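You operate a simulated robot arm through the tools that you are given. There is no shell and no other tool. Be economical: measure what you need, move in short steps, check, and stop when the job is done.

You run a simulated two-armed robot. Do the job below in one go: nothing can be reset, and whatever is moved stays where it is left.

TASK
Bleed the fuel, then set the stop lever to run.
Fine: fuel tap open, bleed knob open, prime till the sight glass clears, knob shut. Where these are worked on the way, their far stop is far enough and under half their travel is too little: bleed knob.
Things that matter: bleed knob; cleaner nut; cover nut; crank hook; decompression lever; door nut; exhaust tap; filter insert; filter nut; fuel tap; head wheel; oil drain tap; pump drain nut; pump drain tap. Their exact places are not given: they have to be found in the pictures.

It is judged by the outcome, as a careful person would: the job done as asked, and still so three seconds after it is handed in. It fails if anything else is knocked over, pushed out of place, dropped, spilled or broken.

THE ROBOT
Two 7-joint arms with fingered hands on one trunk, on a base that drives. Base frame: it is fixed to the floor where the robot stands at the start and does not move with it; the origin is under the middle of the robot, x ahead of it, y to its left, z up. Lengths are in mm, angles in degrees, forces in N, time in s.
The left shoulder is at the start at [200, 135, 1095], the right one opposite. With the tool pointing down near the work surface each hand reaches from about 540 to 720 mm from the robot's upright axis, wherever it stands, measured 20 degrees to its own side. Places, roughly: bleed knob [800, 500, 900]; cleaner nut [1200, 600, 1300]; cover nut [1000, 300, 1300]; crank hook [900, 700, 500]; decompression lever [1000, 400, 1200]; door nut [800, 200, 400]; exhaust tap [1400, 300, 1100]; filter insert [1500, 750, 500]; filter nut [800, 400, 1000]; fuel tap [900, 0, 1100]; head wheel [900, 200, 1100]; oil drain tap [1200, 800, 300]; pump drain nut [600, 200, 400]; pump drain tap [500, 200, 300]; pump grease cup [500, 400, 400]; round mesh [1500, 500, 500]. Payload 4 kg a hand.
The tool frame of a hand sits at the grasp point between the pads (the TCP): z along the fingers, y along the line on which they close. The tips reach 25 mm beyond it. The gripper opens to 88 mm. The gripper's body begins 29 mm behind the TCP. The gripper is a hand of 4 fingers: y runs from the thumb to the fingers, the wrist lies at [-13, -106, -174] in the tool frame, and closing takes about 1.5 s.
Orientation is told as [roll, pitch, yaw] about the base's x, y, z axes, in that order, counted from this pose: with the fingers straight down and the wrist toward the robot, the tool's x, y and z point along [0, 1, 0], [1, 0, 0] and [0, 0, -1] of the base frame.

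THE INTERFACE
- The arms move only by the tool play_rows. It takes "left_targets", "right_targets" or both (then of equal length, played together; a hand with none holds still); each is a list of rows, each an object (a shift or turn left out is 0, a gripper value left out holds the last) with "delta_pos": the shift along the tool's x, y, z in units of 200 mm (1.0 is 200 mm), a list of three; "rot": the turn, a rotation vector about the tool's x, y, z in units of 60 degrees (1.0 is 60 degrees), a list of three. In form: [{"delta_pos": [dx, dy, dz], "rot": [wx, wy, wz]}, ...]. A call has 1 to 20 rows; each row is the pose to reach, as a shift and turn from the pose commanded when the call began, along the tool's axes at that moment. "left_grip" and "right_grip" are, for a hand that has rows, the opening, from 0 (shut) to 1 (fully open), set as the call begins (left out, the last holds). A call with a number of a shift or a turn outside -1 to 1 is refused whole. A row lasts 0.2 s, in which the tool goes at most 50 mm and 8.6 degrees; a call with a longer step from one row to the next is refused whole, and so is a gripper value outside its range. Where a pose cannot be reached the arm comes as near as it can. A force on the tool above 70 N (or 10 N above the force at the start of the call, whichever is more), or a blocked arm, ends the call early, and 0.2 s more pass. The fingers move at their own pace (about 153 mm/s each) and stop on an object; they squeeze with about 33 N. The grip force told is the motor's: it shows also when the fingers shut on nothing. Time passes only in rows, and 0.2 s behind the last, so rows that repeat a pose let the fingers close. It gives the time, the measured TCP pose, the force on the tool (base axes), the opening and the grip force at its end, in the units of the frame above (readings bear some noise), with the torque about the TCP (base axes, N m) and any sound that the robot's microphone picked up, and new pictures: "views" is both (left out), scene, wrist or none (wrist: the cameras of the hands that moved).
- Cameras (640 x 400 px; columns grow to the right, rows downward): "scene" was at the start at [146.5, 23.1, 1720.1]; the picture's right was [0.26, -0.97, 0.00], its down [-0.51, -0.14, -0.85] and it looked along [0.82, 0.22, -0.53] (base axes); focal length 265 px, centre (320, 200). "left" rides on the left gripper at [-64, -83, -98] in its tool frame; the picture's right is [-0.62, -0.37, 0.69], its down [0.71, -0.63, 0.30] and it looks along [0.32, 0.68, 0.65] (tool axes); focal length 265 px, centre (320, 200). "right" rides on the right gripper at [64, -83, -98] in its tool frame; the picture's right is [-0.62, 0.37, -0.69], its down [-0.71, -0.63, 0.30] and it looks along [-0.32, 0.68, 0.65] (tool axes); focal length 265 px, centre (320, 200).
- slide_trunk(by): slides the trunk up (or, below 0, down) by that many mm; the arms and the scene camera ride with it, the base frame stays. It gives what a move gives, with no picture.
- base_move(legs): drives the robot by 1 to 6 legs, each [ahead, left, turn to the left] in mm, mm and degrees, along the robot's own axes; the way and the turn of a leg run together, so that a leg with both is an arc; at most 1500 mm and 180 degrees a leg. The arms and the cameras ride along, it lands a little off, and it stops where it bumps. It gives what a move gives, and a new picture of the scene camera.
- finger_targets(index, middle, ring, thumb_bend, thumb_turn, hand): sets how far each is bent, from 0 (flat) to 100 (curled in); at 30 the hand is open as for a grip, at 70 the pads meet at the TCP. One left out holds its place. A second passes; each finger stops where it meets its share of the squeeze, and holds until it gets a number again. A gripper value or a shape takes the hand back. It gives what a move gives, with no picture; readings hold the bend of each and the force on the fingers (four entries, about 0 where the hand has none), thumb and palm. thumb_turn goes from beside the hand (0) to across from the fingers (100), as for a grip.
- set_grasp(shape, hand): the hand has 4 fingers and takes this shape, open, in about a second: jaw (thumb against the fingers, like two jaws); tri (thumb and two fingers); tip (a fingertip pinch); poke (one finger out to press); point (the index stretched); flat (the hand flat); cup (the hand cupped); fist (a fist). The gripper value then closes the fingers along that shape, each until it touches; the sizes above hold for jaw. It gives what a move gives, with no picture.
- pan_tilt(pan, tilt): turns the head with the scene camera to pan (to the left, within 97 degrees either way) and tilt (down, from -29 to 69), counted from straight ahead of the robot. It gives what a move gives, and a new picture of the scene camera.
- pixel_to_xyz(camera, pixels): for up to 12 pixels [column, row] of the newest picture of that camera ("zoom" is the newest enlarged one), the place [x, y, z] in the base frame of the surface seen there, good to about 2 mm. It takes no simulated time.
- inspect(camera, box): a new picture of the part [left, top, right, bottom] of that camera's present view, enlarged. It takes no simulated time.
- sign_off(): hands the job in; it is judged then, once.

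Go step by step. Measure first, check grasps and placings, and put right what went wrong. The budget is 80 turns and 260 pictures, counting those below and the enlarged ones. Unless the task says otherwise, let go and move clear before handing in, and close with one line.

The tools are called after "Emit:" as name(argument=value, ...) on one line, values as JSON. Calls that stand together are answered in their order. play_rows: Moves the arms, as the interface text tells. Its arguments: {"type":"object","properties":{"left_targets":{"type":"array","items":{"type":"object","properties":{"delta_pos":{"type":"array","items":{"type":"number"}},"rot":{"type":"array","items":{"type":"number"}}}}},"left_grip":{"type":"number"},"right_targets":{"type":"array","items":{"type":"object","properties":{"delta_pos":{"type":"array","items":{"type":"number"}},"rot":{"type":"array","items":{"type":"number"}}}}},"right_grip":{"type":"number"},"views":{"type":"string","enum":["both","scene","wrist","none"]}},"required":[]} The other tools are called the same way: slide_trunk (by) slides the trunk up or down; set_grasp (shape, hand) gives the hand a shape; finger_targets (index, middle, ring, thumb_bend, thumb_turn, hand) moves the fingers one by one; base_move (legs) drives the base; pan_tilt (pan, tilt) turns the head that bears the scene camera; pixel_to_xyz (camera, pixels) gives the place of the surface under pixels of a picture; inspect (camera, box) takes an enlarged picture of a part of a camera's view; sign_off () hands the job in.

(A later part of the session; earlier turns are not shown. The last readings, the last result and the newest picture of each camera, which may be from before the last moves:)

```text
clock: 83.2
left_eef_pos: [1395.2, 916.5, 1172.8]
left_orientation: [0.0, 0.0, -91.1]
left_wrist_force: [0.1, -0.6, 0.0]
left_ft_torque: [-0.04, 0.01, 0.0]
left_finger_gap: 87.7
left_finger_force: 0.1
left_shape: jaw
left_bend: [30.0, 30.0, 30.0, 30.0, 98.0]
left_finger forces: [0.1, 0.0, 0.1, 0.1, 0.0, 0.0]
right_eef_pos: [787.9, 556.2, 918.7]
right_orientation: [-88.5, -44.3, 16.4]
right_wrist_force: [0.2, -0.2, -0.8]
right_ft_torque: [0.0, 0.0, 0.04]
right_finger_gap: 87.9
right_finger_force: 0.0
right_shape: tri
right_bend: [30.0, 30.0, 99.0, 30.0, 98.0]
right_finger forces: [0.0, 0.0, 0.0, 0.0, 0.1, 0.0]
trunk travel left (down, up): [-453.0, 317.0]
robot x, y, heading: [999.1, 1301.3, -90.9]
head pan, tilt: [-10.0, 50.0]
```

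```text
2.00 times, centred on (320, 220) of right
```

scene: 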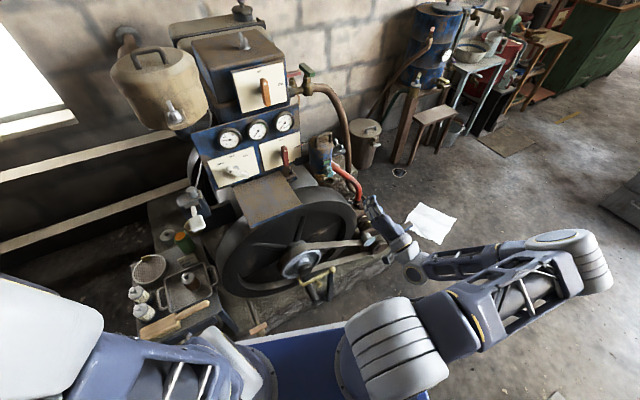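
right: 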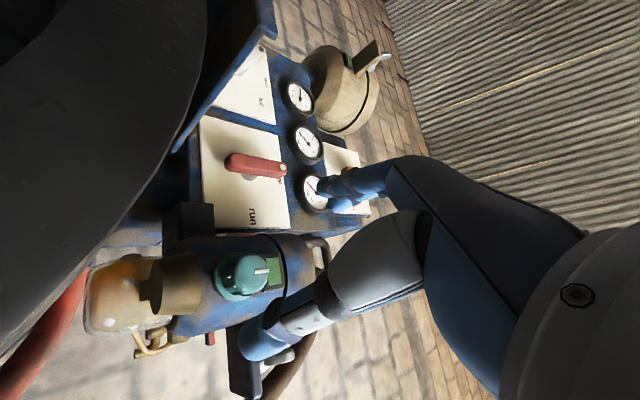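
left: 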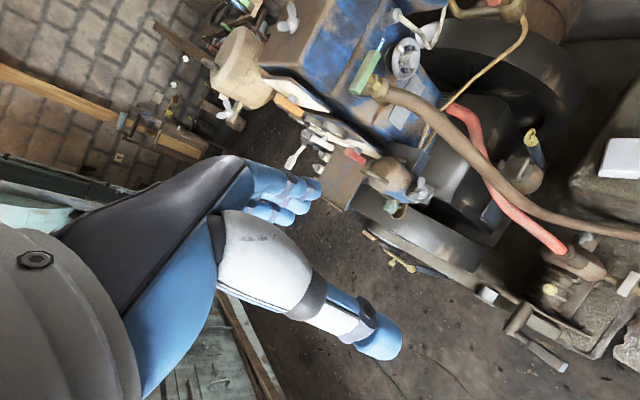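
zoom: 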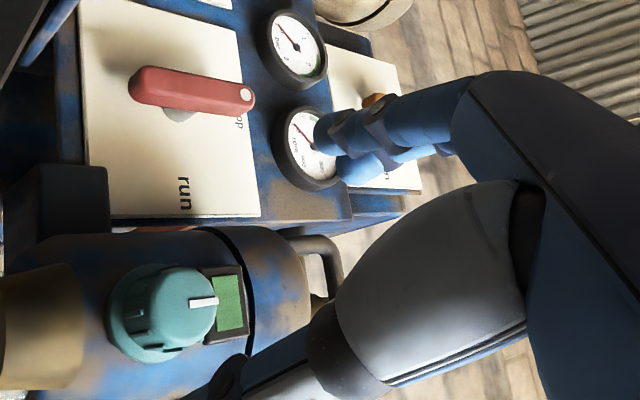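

The knob barely turned in the jaw grip. I'll advance with the tri shape, shifted so the knob sits between the two fingers, then close.

Emit:
play_rows(right_targets=[{"delta_pos": [-0.02, 0, 0.1]}, {"delta_pos": [-0.05, -0.01, 0.2]}, {"delta_pos": [-0.05, -0.01, 0.3]}, {"delta_pos": [-0.05, -0.01, 0.4]}], views="none")

Emit:
play_rows(right_targets=[{}, {}, {}, {}, {}, {}, {}, {}], right_grip=0, views="wrist")

Emit:
inspect(camera="right", box=[200, 120, 440, 320])

```text
clock: 84.2
left_eef_pos: [1396.7, 916.6, 1172.0]
left_orientation: [0.0, 0.0, -91.1]
left_wrist_force: [0.3, -0.3, 0.5]
left_ft_torque: [-0.03, -0.02, 0.0]
left_finger_gap: 87.8
left_finger_force: 0.1
left_shape: jaw
left_bend: [30.0, 30.0, 30.0, 30.0, 98.0]
left_finger forces: [0.0, 0.1, 0.0, 0.0, 0.0, 0.0]
right_eef_pos: [802.8, 477.9, 923.8]
right_orientation: [-88.5, -44.2, 16.4]
right_wrist_force: [-0.9, 0.1, -0.8]
right_ft_torque: [0.0, 0.0, 0.01]
right_finger_gap: 87.7
right_finger_force: 0.2
right_shape: tri
right_bend: [30.0, 30.0, 99.0, 30.0, 98.0]
right_finger forces: [0.1, 0.0, 0.1, 0.1, 0.0, 0.0]
trunk travel left (down, up): [-453.0, 317.0]
robot x, y, heading: [995.1, 1295.6, -90.9]
head pan, tilt: [-10.0, 50.0]
```

```text
clock: 86.0
left_eef_pos: [1395.5, 916.8, 1173.2]
left_orientation: [0.1, 0.0, -91.1]
left_wrist_force: [-0.4, -0.1, -1.2]
left_ft_torque: [0.0, -0.03, 0.0]
left_finger_gap: 87.5
left_finger_force: 0.1
left_shape: jaw
left_bend: [30.0, 30.0, 30.0, 30.0, 98.0]
left_finger forces: [0.0, 0.0, 0.0, 0.0, 0.0, 0.0]
right_eef_pos: [803.5, 478.9, 923.0]
right_orientation: [-88.6, -44.3, 16.3]
right_wrist_force: [-2.7, -6.8, 3.6]
right_ft_torque: [-0.08, -0.06, -0.06]
right_finger_gap: 20.3
right_finger_force: 32.7
right_shape: tri
right_bend: [74.0, 60.0, 100.0, 74.0, 100.0]
right_finger forces: [15.0, 14.9, 0.0, 0.0, 27.2, 0.1]
trunk travel left (down, up): [-453.0, 317.0]
robot x, y, heading: [995.7, 1297.1, -91.1]
head pan, tilt: [-10.0, 50.0]
```

right: 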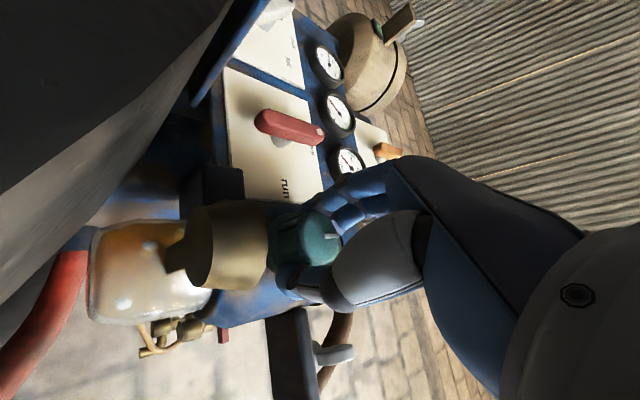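

```text
2.00 times, centred on (320, 220) of right
```

zoom: 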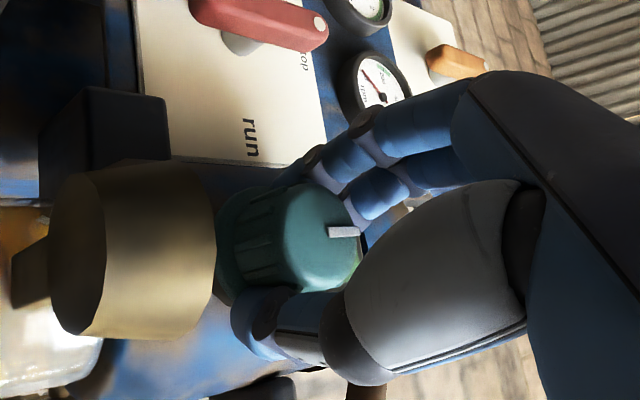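

The grip line from thumb tip (260,315) to finger (310,175) now passes through the knob. I'll turn counter-clockwise 30° and check the mark.

Emit:
play_rows(right_targets=[{"rot": [0, 0, -0.08]}, {"rot": [0, 0, -0.16]}, {"rot": [0, 0, -0.24]}, {"rot": [0, 0, -0.32]}, {"rot": [0, 0, -0.4]}, {"rot": [0, 0, -0.48]}], views="wrist")

Emit:
inspect(camera="right", box=[200, 120, 440, 320])

```text
clock: 87.4
left_eef_pos: [1395.2, 916.6, 1172.4]
left_orientation: [0.0, -0.1, -91.1]
left_wrist_force: [-0.1, 0.3, -0.7]
left_ft_torque: [0.01, 0.05, -0.01]
left_finger_gap: 88.1
left_finger_force: 0.0
left_shape: jaw
left_bend: [30.0, 30.0, 30.0, 30.0, 98.0]
left_finger forces: [0.1, 0.1, 0.1, 0.1, 0.1, 0.0]
right_eef_pos: [803.2, 478.6, 925.5]
right_orientation: [-89.2, -15.5, 17.3]
right_wrist_force: [-7.0, -13.8, 24.5]
right_ft_torque: [-0.34, -0.45, -0.22]
right_finger_gap: 19.9
right_finger_force: 32.9
right_shape: tri
right_bend: [74.0, 64.0, 100.0, 75.0, 97.0]
right_finger forces: [18.2, 23.8, 0.1, 0.0, 29.5, 0.1]
trunk travel left (down, up): [-453.0, 317.0]
robot x, y, heading: [996.6, 1291.4, -91.1]
head pan, tilt: [-10.0, 50.0]
```

right: 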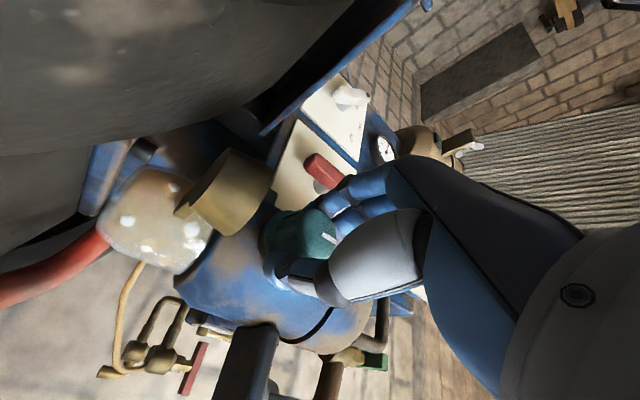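

```text
2.00 times, centred on (320, 220) of right
```

zoom: 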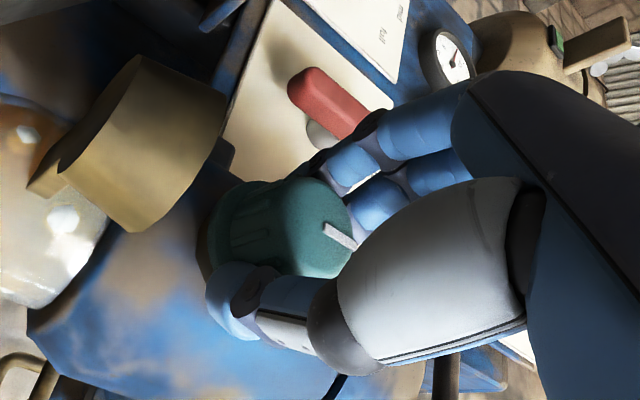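

The mark followed the scene, not the hand, so the knob did not move counter-clockwise (0.45 N·m). I'll try clockwise from here and watch the mark.

Emit:
play_rows(right_targets=[{"rot": [0, 0, 0.08]}, {"rot": [0, 0, 0.16]}, {"rot": [0, 0, 0.24]}, {"rot": [0, 0, 0.32]}, {"rot": [0, 0, 0.4]}, {"rot": [0, 0, 0.48]}], views="wrist")

Emit:
inspect(camera="right", box=[200, 120, 440, 320])

```text
clock: 88.8
left_eef_pos: [1395.5, 916.7, 1173.4]
left_orientation: [-0.1, 0.1, -91.0]
left_wrist_force: [1.0, 0.4, -0.2]
left_ft_torque: [-0.03, -0.01, -0.01]
left_finger_gap: 87.8
left_finger_force: 0.1
left_shape: jaw
left_bend: [30.0, 30.0, 30.0, 30.0, 98.0]
left_finger forces: [0.0, 0.0, 0.1, 0.1, 0.0, 0.0]
right_eef_pos: [803.7, 480.2, 922.4]
right_orientation: [-88.3, -44.5, 16.3]
right_wrist_force: [-7.8, -6.6, 4.1]
right_ft_torque: [-0.11, -0.04, -0.13]
right_finger_gap: 19.2
right_finger_force: 33.5
right_shape: tri
right_bend: [74.0, 60.0, 100.0, 74.0, 100.0]
right_finger forces: [14.1, 18.9, 0.0, 0.0, 31.7, 0.1]
trunk travel left (down, up): [-453.0, 317.0]
robot x, y, heading: [994.8, 1296.8, -91.3]
head pan, tilt: [-10.0, 50.0]
```

right: 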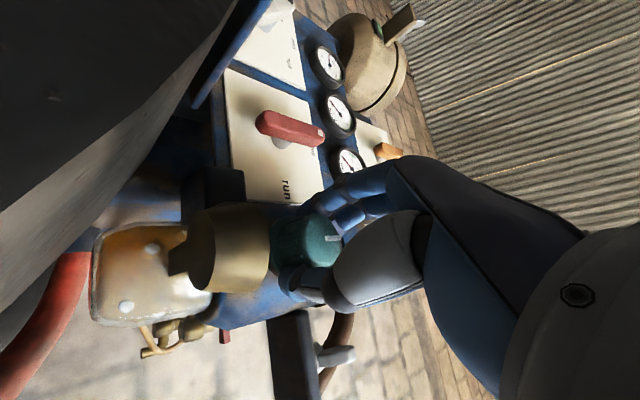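

```text
2.00 times, centred on (320, 220) of right
```

zoom: 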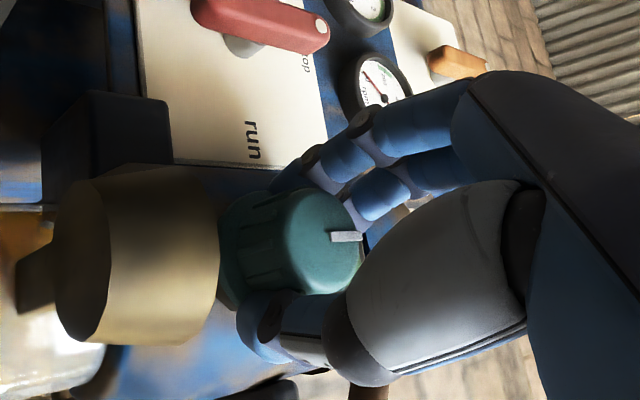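

Net zero motion suggests the fingers only flexed. I'll test clockwise beyond this point by 25°.

Emit:
play_rows(right_targets=[{"rot": [0, 0, 0.08]}, {"rot": [0, 0, 0.16]}, {"rot": [0, 0, 0.24]}, {"rot": [0, 0, 0.32]}, {"rot": [0, 0, 0.42]}], views="wrist")

Emit:
inspect(camera="right", box=[200, 120, 440, 320])

```text
clock: 90.0
left_eef_pos: [1395.6, 917.1, 1172.7]
left_orientation: [0.0, 0.0, -91.1]
left_wrist_force: [0.5, 0.2, 0.1]
left_ft_torque: [-0.01, 0.0, 0.04]
left_finger_gap: 87.8
left_finger_force: 0.0
left_shape: jaw
left_bend: [30.0, 30.0, 30.0, 30.0, 98.0]
left_finger forces: [0.0, 0.0, 0.0, 0.0, 0.0, 0.1]
right_eef_pos: [799.0, 490.8, 933.6]
right_orientation: [-86.9, -69.6, 14.7]
right_wrist_force: [4.3, -2.4, 6.6]
right_ft_torque: [-0.1, -0.05, 0.05]
right_finger_gap: 13.5
right_finger_force: 33.4
right_shape: tri
right_bend: [75.0, 73.0, 100.0, 84.0, 100.0]
right_finger forces: [6.4, 0.0, 0.1, 0.1, 0.0, 0.0]
right hand out of reach, approached as far as the arm can: row 2, 3, 4, 5
trunk travel left (down, up): [-453.0, 317.0]
robot x, y, heading: [997.8, 1298.0, -91.0]
head pan, tilt: [-10.0, 50.0]
```

right: 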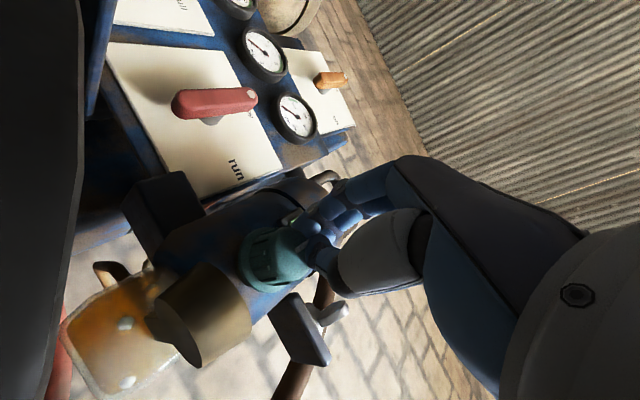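

```text
2.00 times, centred on (320, 220) of right
```

zoom: 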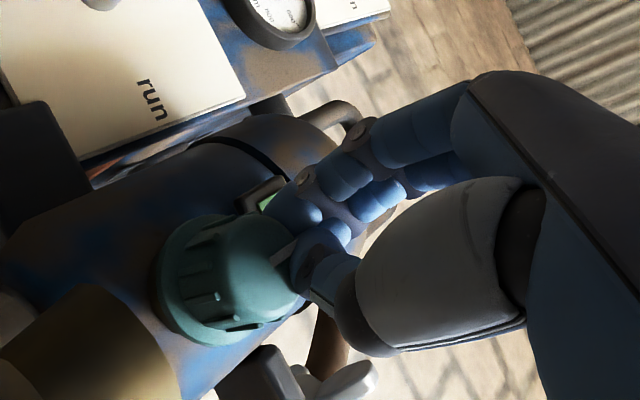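

The clockwise stroke ran out of reach and came off the knob. I'll back off and roll far counter-clockwise, so I can regrip with room for a clockwise test.

Emit:
play_rows(right_targets=[{}, {}, {}, {}, {"delta_pos": [0, 0, -0.15]}, {"delta_pos": [0, 0, -0.35]}, {"delta_pos": [0, 0, -0.35], "rot": [0, 0, -0.14]}, {"delta_pos": [0, 0, -0.35], "rot": [0, 0, -0.28]}, {"delta_pos": [0, 0, -0.35], "rot": [0, 0, -0.42]}, {"delta_pos": [0, 0, -0.35], "rot": [0, 0, -0.56]}, {"delta_pos": [0, 0, -0.35], "rot": [0, 0, -0.7]}, {"delta_pos": [0, 0, -0.35], "rot": [0, 0, -0.84]}, {"delta_pos": [0, 0, -0.35], "rot": [0, 0, -0.98]}], right_grip=1, views="none")

Emit:
play_rows(right_targets=[{"rot": [0, 0, -0.14]}, {"rot": [0, 0, -0.28]}, {"rot": [0, 0, -0.42]}], views="wrist")

Emit:
inspect(camera="right", box=[160, 140, 400, 340])

```text
clock: 92.8
left_eef_pos: [1397.0, 916.6, 1171.8]
left_orientation: [0.0, 0.0, -91.2]
left_wrist_force: [-0.5, 0.5, -0.1]
left_ft_torque: [0.01, 0.01, 0.0]
left_finger_gap: 87.7
left_finger_force: 0.1
left_shape: jaw
left_bend: [30.0, 30.0, 30.0, 30.0, 98.0]
left_finger forces: [0.0, 0.0, 0.0, 0.0, 0.0, 0.0]
right_eef_pos: [777.0, 556.8, 934.4]
right_orientation: [-89.0, -10.6, 17.4]
right_wrist_force: [-0.8, 0.0, -0.8]
right_ft_torque: [0.04, 0.04, -0.02]
right_finger_gap: 87.6
right_finger_force: 0.0
right_shape: tri
right_bend: [30.0, 30.0, 99.0, 30.0, 98.0]
right_finger forces: [0.1, 0.0, 0.0, 0.0, 0.1, 0.0]
trunk travel left (down, up): [-453.0, 317.0]
robot x, y, heading: [995.2, 1296.1, -91.2]
head pan, tilt: [-10.0, 50.0]
```

```text
clock: 93.6
left_eef_pos: [1396.9, 917.2, 1172.4]
left_orientation: [0.0, 0.1, -91.0]
left_wrist_force: [-0.3, 0.7, 0.7]
left_ft_torque: [-0.01, -0.02, 0.0]
left_finger_gap: 87.6
left_finger_force: 0.1
left_shape: jaw
left_bend: [30.0, 30.0, 30.0, 30.0, 98.0]
left_finger forces: [0.0, 0.1, 0.0, 0.1, 0.1, 0.0]
right_eef_pos: [777.1, 557.1, 931.2]
right_orientation: [-88.9, 14.5, 17.7]
right_wrist_force: [0.2, -0.2, -0.1]
right_ft_torque: [0.0, -0.01, 0.01]
right_finger_gap: 87.7
right_finger_force: 0.0
right_shape: tri
right_bend: [30.0, 30.0, 99.0, 30.0, 98.0]
right_finger forces: [0.0, 0.0, 0.1, 0.0, 0.0, 0.1]
trunk travel left (down, up): [-453.0, 317.0]
robot x, y, heading: [994.4, 1294.0, -90.9]
head pan, tilt: [-10.0, 50.0]
```

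right: 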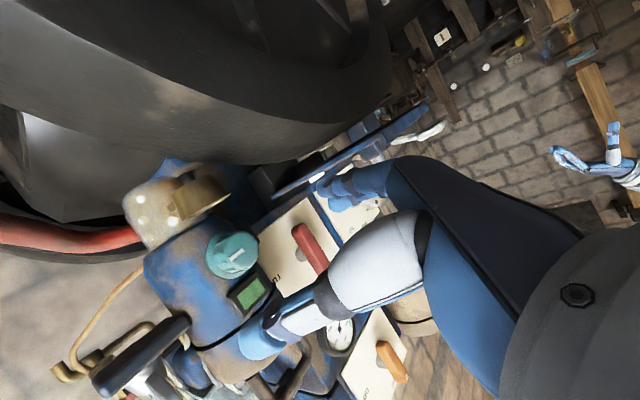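

```text
2.00 times, centred on (280, 240) of right
```

zoom: 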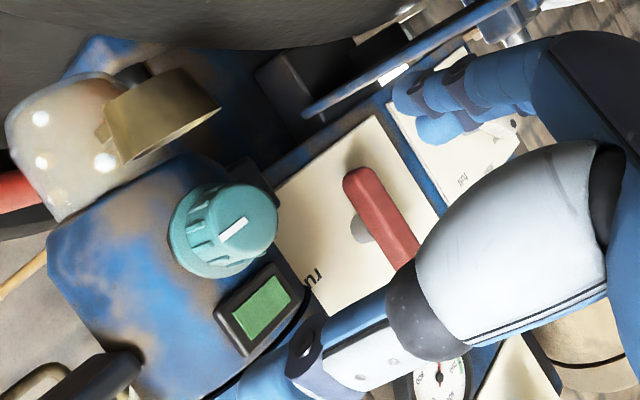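

The mark has swung about 95° counter-clockwise: it now points up-right at (235,228) in the zoom, while the window is below right. So counter-clockwise opens it. I'll grip again from here and continue counter-clockwise.

Emit:
play_rows(right_targets=[{"delta_pos": [0, 0.03, 0.1]}, {"delta_pos": [0, 0.055, 0.2]}, {"delta_pos": [0, 0.055, 0.3]}, {"delta_pos": [0, 0.055, 0.39]}], views="none")

Emit:
play_rows(right_targets=[{}, {}, {}, {}, {}, {}, {}, {}], right_grip=0, views="wrist")

Emit:
play_rows(right_targets=[{"rot": [0, 0, -0.1]}, {"rot": [0, 0, -0.2]}, {"rot": [0, 0, -0.3]}, {"rot": [0, 0, -0.4]}, {"rot": [0, 0, -0.5]}], views="wrist")

```text
clock: 94.6
left_eef_pos: [1395.9, 917.3, 1172.4]
left_orientation: [0.0, -0.1, -91.0]
left_wrist_force: [0.8, 0.2, -0.6]
left_ft_torque: [-0.02, -0.03, 0.0]
left_finger_gap: 88.2
left_finger_force: 0.0
left_shape: jaw
left_bend: [30.0, 30.0, 30.0, 30.0, 98.0]
left_finger forces: [0.0, 0.0, 0.0, 0.1, 0.0, 0.1]
right_eef_pos: [808.7, 486.7, 928.6]
right_orientation: [-88.9, 14.5, 17.7]
right_wrist_force: [0.9, 0.9, -0.7]
right_ft_torque: [-0.01, 0.01, -0.01]
right_finger_gap: 87.6
right_finger_force: 0.1
right_shape: tri
right_bend: [30.0, 30.0, 99.0, 30.0, 98.0]
right_finger forces: [0.0, 0.0, 0.0, 0.0, 0.1, 0.0]
trunk travel left (down, up): [-453.0, 317.0]
robot x, y, heading: [995.4, 1295.8, -91.1]
head pan, tilt: [-10.0, 50.0]
```

```text
clock: 96.4
left_eef_pos: [1395.9, 917.5, 1172.8]
left_orientation: [0.0, -0.1, -91.1]
left_wrist_force: [-0.3, 0.2, 0.3]
left_ft_torque: [0.01, -0.02, 0.0]
left_finger_gap: 87.8
left_finger_force: 0.1
left_shape: jaw
left_bend: [30.0, 30.0, 30.0, 30.0, 98.0]
left_finger forces: [0.0, 0.1, 0.0, 0.1, 0.0, 0.0]
right_eef_pos: [810.6, 486.5, 927.8]
right_orientation: [-89.0, 14.4, 18.0]
right_wrist_force: [1.2, -4.0, 11.7]
right_ft_torque: [-0.2, 0.04, 0.01]
right_finger_gap: 10.8
right_finger_force: 33.5
right_shape: tri
right_bend: [73.0, 71.0, 100.0, 75.0, 100.0]
right_finger forces: [12.8, 17.2, 0.1, 0.1, 26.9, 0.1]
trunk travel left (down, up): [-453.0, 317.0]
robot x, y, heading: [997.0, 1296.1, -90.8]
head pan, tilt: [-10.0, 50.0]
```

right: 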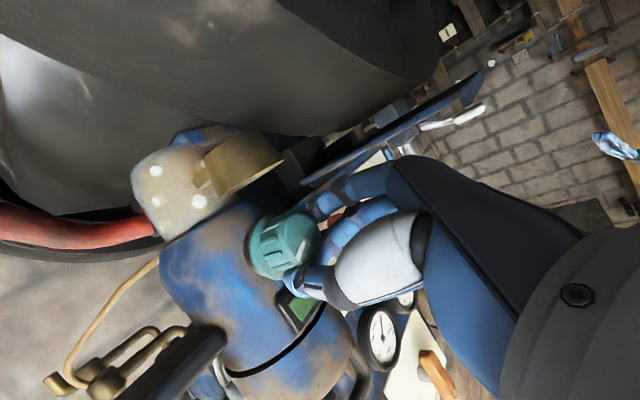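

```text
clock: 97.6
left_eef_pos: [1397.5, 917.0, 1171.7]
left_orientation: [0.0, -0.1, -91.1]
left_wrist_force: [0.2, 0.5, 0.1]
left_ft_torque: [0.0, 0.01, 0.02]
left_finger_gap: 87.9
left_finger_force: 0.1
left_shape: jaw
left_bend: [30.0, 30.0, 30.0, 30.0, 98.0]
left_finger forces: [0.0, 0.1, 0.0, 0.0, 0.1, 0.0]
right_eef_pos: [811.0, 487.2, 927.5]
right_orientation: [-88.5, 44.5, 18.8]
right_wrist_force: [13.6, 5.5, 1.3]
right_ft_torque: [0.16, -0.08, 0.32]
right_finger_gap: 10.9
right_finger_force: 33.0
right_shape: tri
right_bend: [73.0, 71.0, 100.0, 75.0, 100.0]
right_finger forces: [20.6, 0.1, 0.0, 0.0, 25.2, 0.1]
trunk travel left (down, up): [-453.0, 317.0]
robot x, y, heading: [997.9, 1295.4, -91.1]
head pan, tilt: [-10.0, 50.0]
```

right: 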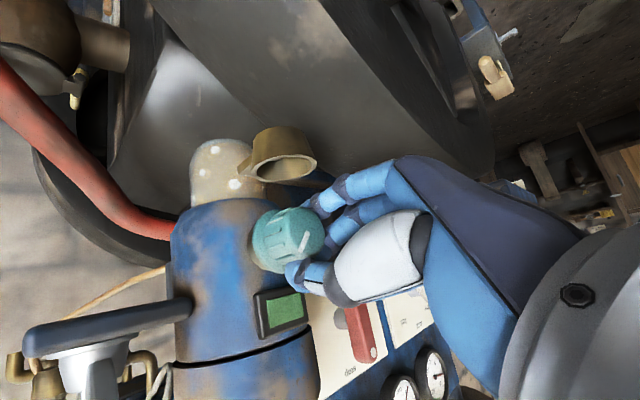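

The mark now points about 150° counter-clockwise from the window, so the knob is turning. I'll continue another 35°.

Emit:
play_rows(right_targets=[{"rot": [0, 0, -0.1]}, {"rot": [0, 0, -0.2]}, {"rot": [0, 0, -0.3]}, {"rot": [0, 0, -0.4]}, {"rot": [0, 0, -0.5]}, {"rot": [0, 0, -0.6]}], views="wrist")

Emit:
inspect(camera="right", box=[180, 120, 380, 320])

```text
clock: 99.0
left_eef_pos: [1396.4, 917.2, 1173.8]
left_orientation: [0.0, -0.1, -91.0]
left_wrist_force: [0.4, -0.4, -0.1]
left_ft_torque: [-0.02, 0.0, 0.02]
left_finger_gap: 87.7
left_finger_force: 0.0
left_shape: jaw
left_bend: [30.0, 30.0, 30.0, 30.0, 98.0]
left_finger forces: [0.1, 0.0, 0.0, 0.0, 0.1, 0.1]
right_eef_pos: [811.4, 490.6, 928.6]
right_orientation: [-90.9, 78.0, 16.4]
right_wrist_force: [22.7, 51.5, -2.8]
right_ft_torque: [0.61, -0.16, 0.59]
right_finger_gap: 14.1
right_finger_force: 32.7
right_shape: tri
right_bend: [73.0, 72.0, 100.0, 79.0, 100.0]
right_finger forces: [27.1, 2.8, 0.0, 0.1, 49.0, 0.0]
right hand out of reach, approached as far as the arm can: row 4, 5, 6
trunk travel left (down, up): [-453.0, 317.0]
robot x, y, heading: [997.9, 1294.5, -91.3]
head pan, tilt: [-10.0, 50.0]
```

right: 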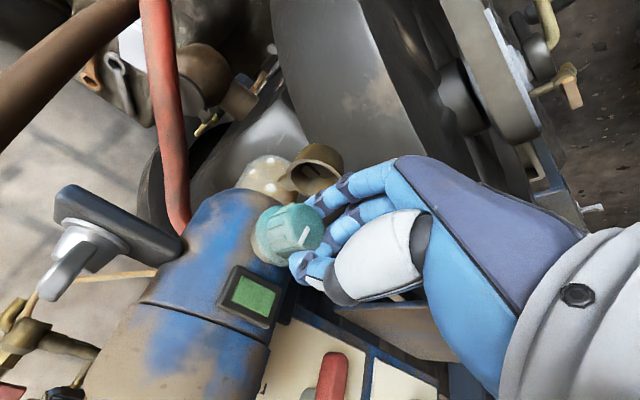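

```text
2.00 times, centred on (280, 220) of right
```

zoom: 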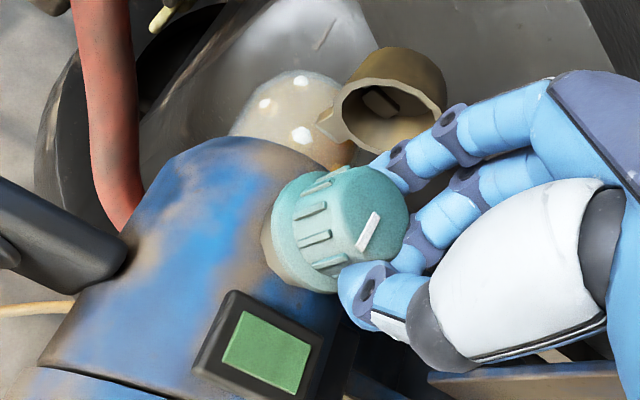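

The mark is now about 190° from the window, still following the hand at the end of its reach. I'll take one more counter-clockwise stroke with a regrip, and meanwhile bring the left hand, fingers closed, toward the pump.

Emit:
play_rows(right_targets=[{}, {}, {}, {}, {"delta_pos": [0, 0, -0.15]}, {"delta_pos": [0, 0, -0.35]}, {"delta_pos": [0, 0, -0.35], "rot": [0, 0, 0.125]}, {"delta_pos": [0, 0, -0.35], "rot": [0, 0, 0.25]}, {"delta_pos": [0, 0, -0.35], "rot": [0, 0, 0.375]}, {"delta_pos": [0, 0, -0.35], "rot": [0, 0, 0.5]}, {"delta_pos": [0, 0, -0.35], "rot": [0, 0, 0.625]}, {"delta_pos": [0, 0, -0.35], "rot": [0, 0, 0.75]}, {"delta_pos": [0, 0, -0.35], "rot": [0, 0, 0.875]}, {"delta_pos": [0, 0, -0.35], "rot": [0, 0, 1.0]}], right_grip=1, views="none")

Emit:
play_rows(left_targets=[{"delta_pos": [-0.15, 0, 0.14]}, {"delta_pos": [-0.31, 0, 0.28]}, {"delta_pos": [-0.46, 0, 0.42]}, {"delta_pos": [-0.62, 0, 0.56]}, {"delta_pos": [-0.77, 0, 0.7]}, {"delta_pos": [-0.77, 0, 0.7]}], left_grip=0, views="wrist")

Emit:
pan_tilt(pan=8, tilt=48)

Emit:
inspect(camera="right", box=[160, 120, 400, 320])

```text
clock: 102.0
left_eef_pos: [1395.6, 918.6, 1171.7]
left_orientation: [0.0, 0.0, -91.1]
left_wrist_force: [-0.5, 0.3, 0.1]
left_ft_torque: [-0.01, 0.0, -0.02]
left_finger_gap: 87.8
left_finger_force: 0.1
left_shape: jaw
left_bend: [30.0, 30.0, 30.0, 30.0, 98.0]
left_finger forces: [0.1, 0.0, 0.1, 0.1, 0.1, 0.0]
right_eef_pos: [785.1, 553.4, 934.0]
right_orientation: [-88.9, 20.4, 17.9]
right_wrist_force: [-0.4, 0.1, -0.4]
right_ft_torque: [0.0, -0.01, 0.0]
right_finger_gap: 87.6
right_finger_force: 0.1
right_shape: tri
right_bend: [30.0, 30.0, 99.0, 30.0, 98.0]
right_finger forces: [0.0, 0.1, 0.1, 0.1, 0.1, 0.1]
trunk travel left (down, up): [-453.0, 317.0]
robot x, y, heading: [995.3, 1300.2, -91.2]
head pan, tilt: [-10.0, 50.0]
```

```text
clock: 103.4
left_eef_pos: [1245.3, 916.0, 1042.0]
left_orientation: [-0.2, 0.5, -91.8]
left_wrist_force: [-0.6, -0.3, -0.7]
left_ft_torque: [0.03, 0.04, -0.01]
left_finger_gap: 0.0
left_finger_force: 32.8
left_shape: jaw
left_bend: [70.0, 70.0, 70.0, 41.0, 100.0]
left_finger forces: [0.0, 0.0, 0.1, 0.1, 0.1, 0.1]
left hand out of reach, approached as far as the arm can: row 5, 6
right_eef_pos: [784.3, 552.4, 932.3]
right_orientation: [-88.9, 20.5, 17.8]
right_wrist_force: [0.3, 0.1, 0.4]
right_ft_torque: [-0.01, 0.0, 0.03]
right_finger_gap: 87.7
right_finger_force: 0.0
right_shape: tri
right_bend: [30.0, 30.0, 99.0, 30.0, 98.0]
right_finger forces: [0.0, 0.1, 0.1, 0.0, 0.0, 0.1]
trunk travel left (down, up): [-453.0, 317.0]
robot x, y, heading: [995.6, 1298.2, -91.3]
head pan, tilt: [-10.0, 50.0]
```

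left: 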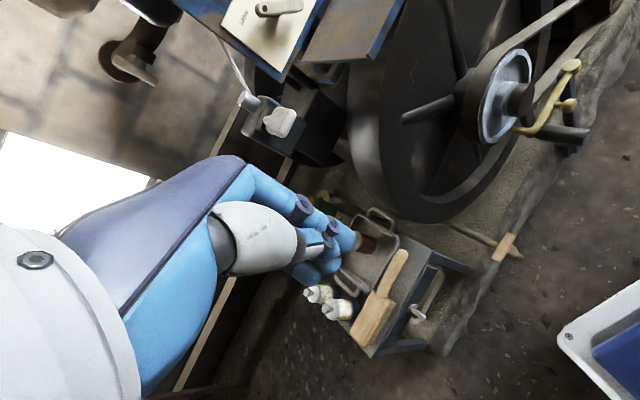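

```text
clock: 104.2
left_eef_pos: [1246.9, 916.9, 1043.8]
left_orientation: [-0.2, 0.4, -91.7]
left_wrist_force: [-0.3, 0.6, 0.3]
left_ft_torque: [-0.03, -0.03, 0.01]
left_finger_gap: 0.0
left_finger_force: 32.8
left_shape: jaw
left_bend: [70.0, 70.0, 70.0, 73.0, 100.0]
left_finger forces: [0.1, 0.0, 0.0, 0.0, 0.0, 0.1]
right_eef_pos: [786.3, 553.5, 932.9]
right_orientation: [-88.9, 20.5, 17.7]
right_wrist_force: [-0.1, 1.0, -0.1]
right_ft_torque: [0.0, 0.03, 0.0]
right_finger_gap: 87.4
right_finger_force: 0.2
right_shape: tri
right_bend: [30.0, 30.0, 99.0, 30.0, 98.0]
right_finger forces: [0.0, 0.1, 0.1, 0.0, 0.0, 0.0]
trunk travel left (down, up): [-453.0, 317.0]
robot x, y, heading: [997.1, 1298.2, -91.0]
head pan, tilt: [8.0, 48.0]
```

scene: 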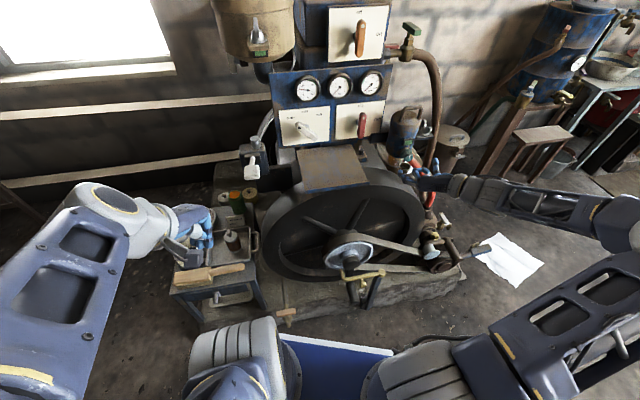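

```text
2.00 times, centred on (280, 220) of right
```

zoom: 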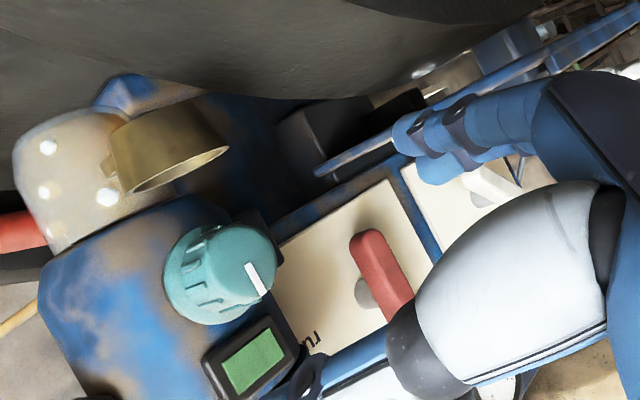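

The mark is back near the window, so the knob sprang back on release. The deeper grips had clamped the fixed collar, while the shallow grip (y≈487) turned it. I'll regrip shallow from roll -44°, turn counter-clockwise about 115° in one hold, and keep holding.

Emit:
play_rows(right_targets=[{"rot": [0, 0, 0.135]}, {"rot": [0, 0, 0.27]}, {"rot": [0, 0, 0.4]}, {"rot": [0, 0, 0.53]}, {"rot": [0, 0, 0.66]}, {"rot": [0, 0, 0.8]}, {"rot": [0, 0, 0.93]}, {"rot": [0, 0, 1.0]}], views="none")

Emit:
play_rows(right_targets=[{"delta_pos": [0.01, -0.051, 0.1]}, {"delta_pos": [0.01, -0.051, 0.2]}, {"delta_pos": [0.01, -0.051, 0.3]}, {"delta_pos": [0.01, -0.051, 0.34]}], views="none")

Emit:
play_rows(right_targets=[{}, {}, {}, {}, {}, {}, {}, {}], right_grip=0, views="wrist")

Emit:
play_rows(right_targets=[{"rot": [0, 0, -0.125]}, {"rot": [0, 0, -0.25]}, {"rot": [0, 0, -0.375]}, {"rot": [0, 0, -0.5]}, {"rot": [0, 0, -0.625]}, {"rot": [0, 0, -0.75]}, {"rot": [0, 0, -0.875]}, {"rot": [0, 0, -1.0]}], views="wrist")

Emit:
inspect(camera="right", box=[160, 120, 400, 320])

```text
clock: 106.0
left_eef_pos: [1247.5, 917.8, 1043.9]
left_orientation: [-0.1, 0.1, -91.9]
left_wrist_force: [0.4, 0.4, -0.4]
left_ft_torque: [-0.01, 0.0, 0.01]
left_finger_gap: 0.0
left_finger_force: 33.1
left_shape: jaw
left_bend: [70.0, 70.0, 70.0, 73.0, 100.0]
left_finger forces: [0.0, 0.0, 0.1, 0.1, 0.0, 0.0]
right_eef_pos: [785.1, 551.9, 933.1]
right_orientation: [-88.7, -39.7, 16.6]
right_wrist_force: [-0.9, -0.1, 0.9]
right_ft_torque: [0.02, -0.01, 0.02]
right_finger_gap: 87.8
right_finger_force: 0.0
right_shape: tri
right_bend: [30.0, 30.0, 99.0, 30.0, 98.0]
right_finger forces: [0.0, 0.1, 0.0, 0.0, 0.1, 0.0]
trunk travel left (down, up): [-453.0, 317.0]
robot x, y, heading: [996.0, 1295.2, -91.4]
head pan, tilt: [8.0, 48.0]
```

```text
clock: 107.0
left_eef_pos: [1246.5, 915.8, 1043.9]
left_orientation: [0.1, 0.2, -91.7]
left_wrist_force: [-0.3, -0.2, 0.1]
left_ft_torque: [-0.01, 0.02, 0.0]
left_finger_gap: 0.0
left_finger_force: 32.6
left_shape: jaw
left_bend: [70.0, 70.0, 70.0, 73.0, 100.0]
left_finger forces: [0.0, 0.1, 0.0, 0.1, 0.1, 0.1]
right_eef_pos: [800.6, 485.4, 924.1]
right_orientation: [-88.7, -39.5, 16.7]
right_wrist_force: [0.1, 0.5, -0.2]
right_ft_torque: [-0.03, -0.01, 0.01]
right_finger_gap: 87.5
right_finger_force: 0.0
right_shape: tri
right_bend: [30.0, 30.0, 99.0, 30.0, 98.0]
right_finger forces: [0.0, 0.0, 0.1, 0.1, 0.1, 0.1]
trunk travel left (down, up): [-453.0, 317.0]
robot x, y, heading: [996.0, 1296.6, -91.4]
head pan, tilt: [8.0, 48.0]
```

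```text
clock: 108.8
left_eef_pos: [1246.4, 916.2, 1045.8]
left_orientation: [0.0, 0.0, -91.6]
left_wrist_force: [0.8, -0.1, -1.0]
left_ft_torque: [-0.01, -0.02, -0.01]
left_finger_gap: 0.0
left_finger_force: 33.3
left_shape: jaw
left_bend: [70.0, 70.0, 70.0, 73.0, 100.0]
left_finger forces: [0.1, 0.0, 0.0, 0.0, 0.0, 0.1]
right_eef_pos: [798.3, 485.1, 925.2]
right_orientation: [-88.8, -39.5, 16.7]
right_wrist_force: [-11.6, -11.2, 12.6]
right_ft_torque: [-0.32, -0.23, -0.28]
right_finger_gap: 17.3
right_finger_force: 33.0
right_shape: tri
right_bend: [74.0, 64.0, 100.0, 74.0, 100.0]
right_finger forces: [16.5, 22.4, 0.0, 0.1, 27.4, 0.0]
trunk travel left (down, up): [-453.0, 317.0]
robot x, y, heading: [994.9, 1295.6, -90.8]
head pan, tilt: [8.0, 48.0]
```

right: 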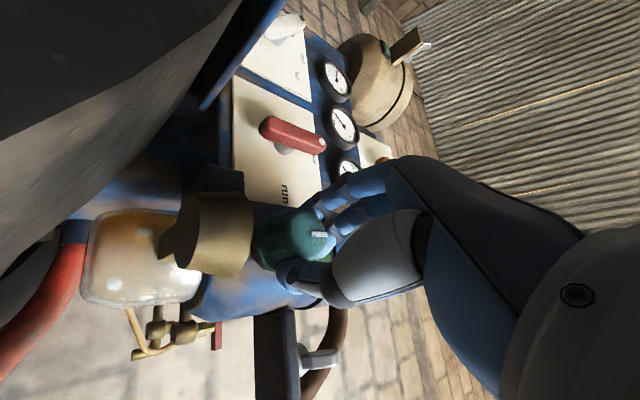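

```text
clock: 110.6
left_eef_pos: [1248.3, 916.6, 1045.8]
left_orientation: [0.0, 0.0, -91.7]
left_wrist_force: [0.3, 0.1, 0.6]
left_ft_torque: [0.01, 0.01, -0.01]
left_finger_gap: 0.0
left_finger_force: 33.3
left_shape: jaw
left_bend: [70.0, 70.0, 70.0, 73.0, 100.0]
left_finger forces: [0.0, 0.0, 0.1, 0.1, 0.0, 0.0]
right_eef_pos: [804.5, 485.8, 930.6]
right_orientation: [-89.5, 20.5, 18.0]
right_wrist_force: [3.3, -8.5, 42.5]
right_ft_torque: [-0.52, -0.82, 0.04]
right_finger_gap: 16.3
right_finger_force: 33.6
right_shape: tri
right_bend: [74.0, 73.0, 100.0, 76.0, 92.0]
right_finger forces: [32.2, 21.4, 0.1, 0.0, 32.8, 0.0]
trunk travel left (down, up): [-453.0, 317.0]
robot x, y, heading: [998.6, 1295.6, -91.1]
head pan, tilt: [8.0, 48.0]
```

right: 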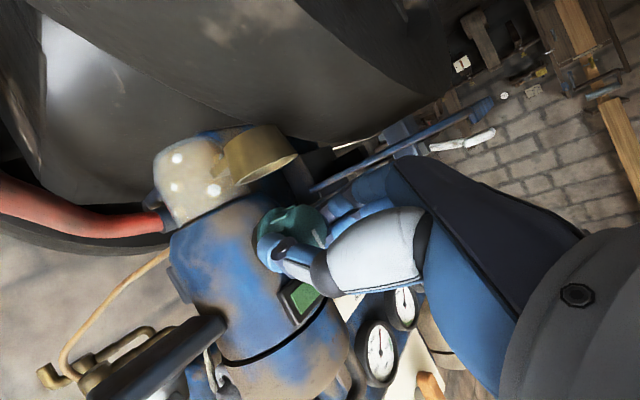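

```text
2.00 times, centred on (280, 220) of right
```

zoom: 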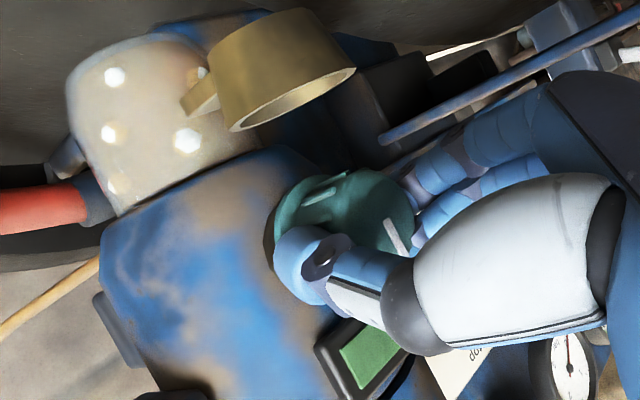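

Counter-clockwise is hard against a stop (0.8 N·m) with the mark at the window, so counter-clockwise is shut. The knob moves easily and was spun clockwise by my earlier clockwise twist. It therefore opens clockwise: I'll turn clockwise from here, regrip and stroke clockwise again.

Emit:
play_rows(right_targets=[{"rot": [0, 0, 0.125]}, {"rot": [0, 0, 0.25]}, {"rot": [0, 0, 0.375]}, {"rot": [0, 0, 0.5]}, {"rot": [0, 0, 0.625]}, {"rot": [0, 0, 0.75]}, {"rot": [0, 0, 0.875]}, {"rot": [0, 0, 1.0]}], views="wrist")

Emit:
play_rows(right_targets=[{}, {}, {}, {}, {"delta_pos": [0, 0, -0.15]}, {"delta_pos": [0, 0, -0.35]}, {"delta_pos": [0, 0, -0.35], "rot": [0, 0, -0.125]}, {"delta_pos": [0, 0, -0.35], "rot": [0, 0, -0.25]}, {"delta_pos": [0, 0, -0.35], "rot": [0, 0, -0.375]}, {"delta_pos": [0, 0, -0.35], "rot": [0, 0, -0.5]}, {"delta_pos": [0, 0, -0.35], "rot": [0, 0, -0.625]}, {"delta_pos": [0, 0, -0.35], "rot": [0, 0, -0.75]}, {"delta_pos": [0, 0, -0.35], "rot": [0, 0, -0.875]}, {"delta_pos": [0, 0, -0.35], "rot": [0, 0, -1.0]}], right_grip=1, views="wrist")

Emit:
inspect(camera="right", box=[160, 120, 400, 320])

```text
clock: 112.4
left_eef_pos: [1245.4, 917.5, 1045.9]
left_orientation: [0.1, -0.2, -91.7]
left_wrist_force: [0.4, 0.2, -0.5]
left_ft_torque: [0.01, 0.01, 0.02]
left_finger_gap: 0.0
left_finger_force: 33.5
left_shape: jaw
left_bend: [70.0, 70.0, 70.0, 73.0, 100.0]
left_finger forces: [0.1, 0.0, 0.0, 0.0, 0.1, 0.0]
right_eef_pos: [797.3, 484.1, 925.5]
right_orientation: [-88.8, -39.6, 16.3]
right_wrist_force: [-26.2, -13.5, 21.4]
right_ft_torque: [-0.47, -0.16, -0.54]
right_finger_gap: 16.2
right_finger_force: 33.3
right_shape: tri
right_bend: [73.0, 73.0, 100.0, 74.0, 98.0]
right_finger forces: [18.1, 34.9, 0.0, 0.1, 33.9, 0.1]
trunk travel left (down, up): [-453.0, 317.0]
robot x, y, heading: [993.4, 1294.2, -91.2]
head pan, tilt: [8.0, 48.0]
```

right: 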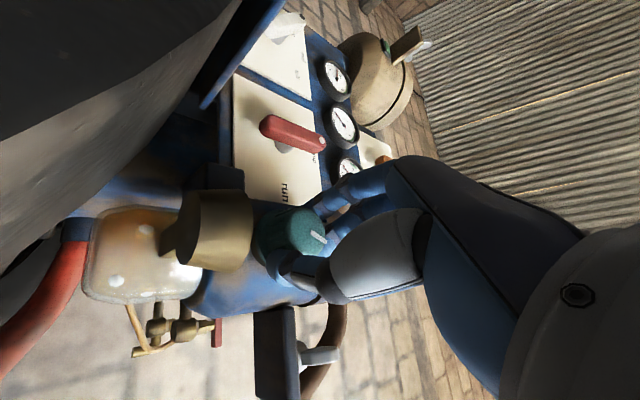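

```text
clock: 115.4
left_eef_pos: [1246.8, 917.2, 1045.0]
left_orientation: [-0.1, -0.1, -91.8]
left_wrist_force: [0.3, -0.1, 0.1]
left_ft_torque: [-0.01, 0.02, 0.0]
left_finger_gap: 0.0
left_finger_force: 32.8
left_shape: jaw
left_bend: [70.0, 70.0, 70.0, 73.0, 100.0]
left_finger forces: [0.1, 0.1, 0.0, 0.0, 0.0, 0.0]
right_eef_pos: [779.2, 551.9, 926.0]
right_orientation: [-89.0, 20.8, 17.7]
right_wrist_force: [0.7, -0.8, -0.4]
right_ft_torque: [0.02, -0.01, 0.02]
right_finger_gap: 87.5
right_finger_force: 0.1
right_shape: tri
right_bend: [30.0, 30.0, 99.0, 30.0, 98.0]
right_finger forces: [0.1, 0.1, 0.1, 0.0, 0.0, 0.0]
trunk travel left (down, up): [-453.0, 317.0]
robot x, y, heading: [997.8, 1300.7, -91.2]
head pan, tilt: [8.0, 48.0]
```

right: 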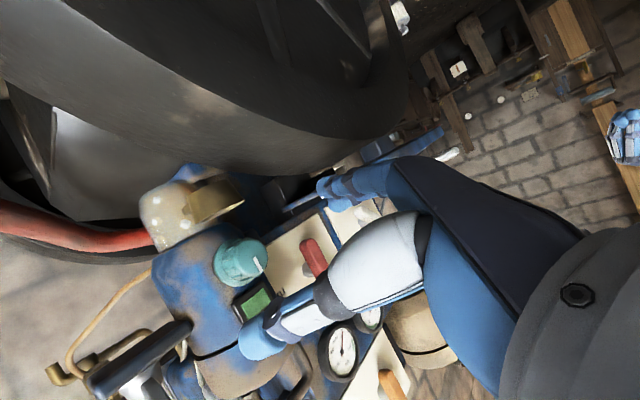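

```text
2.00 times, centred on (280, 220) of right
```

zoom: 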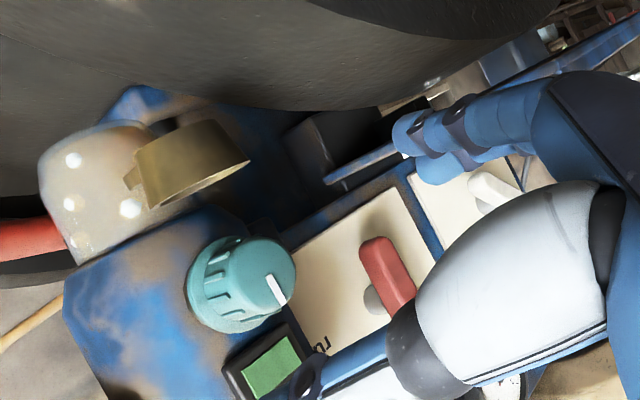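

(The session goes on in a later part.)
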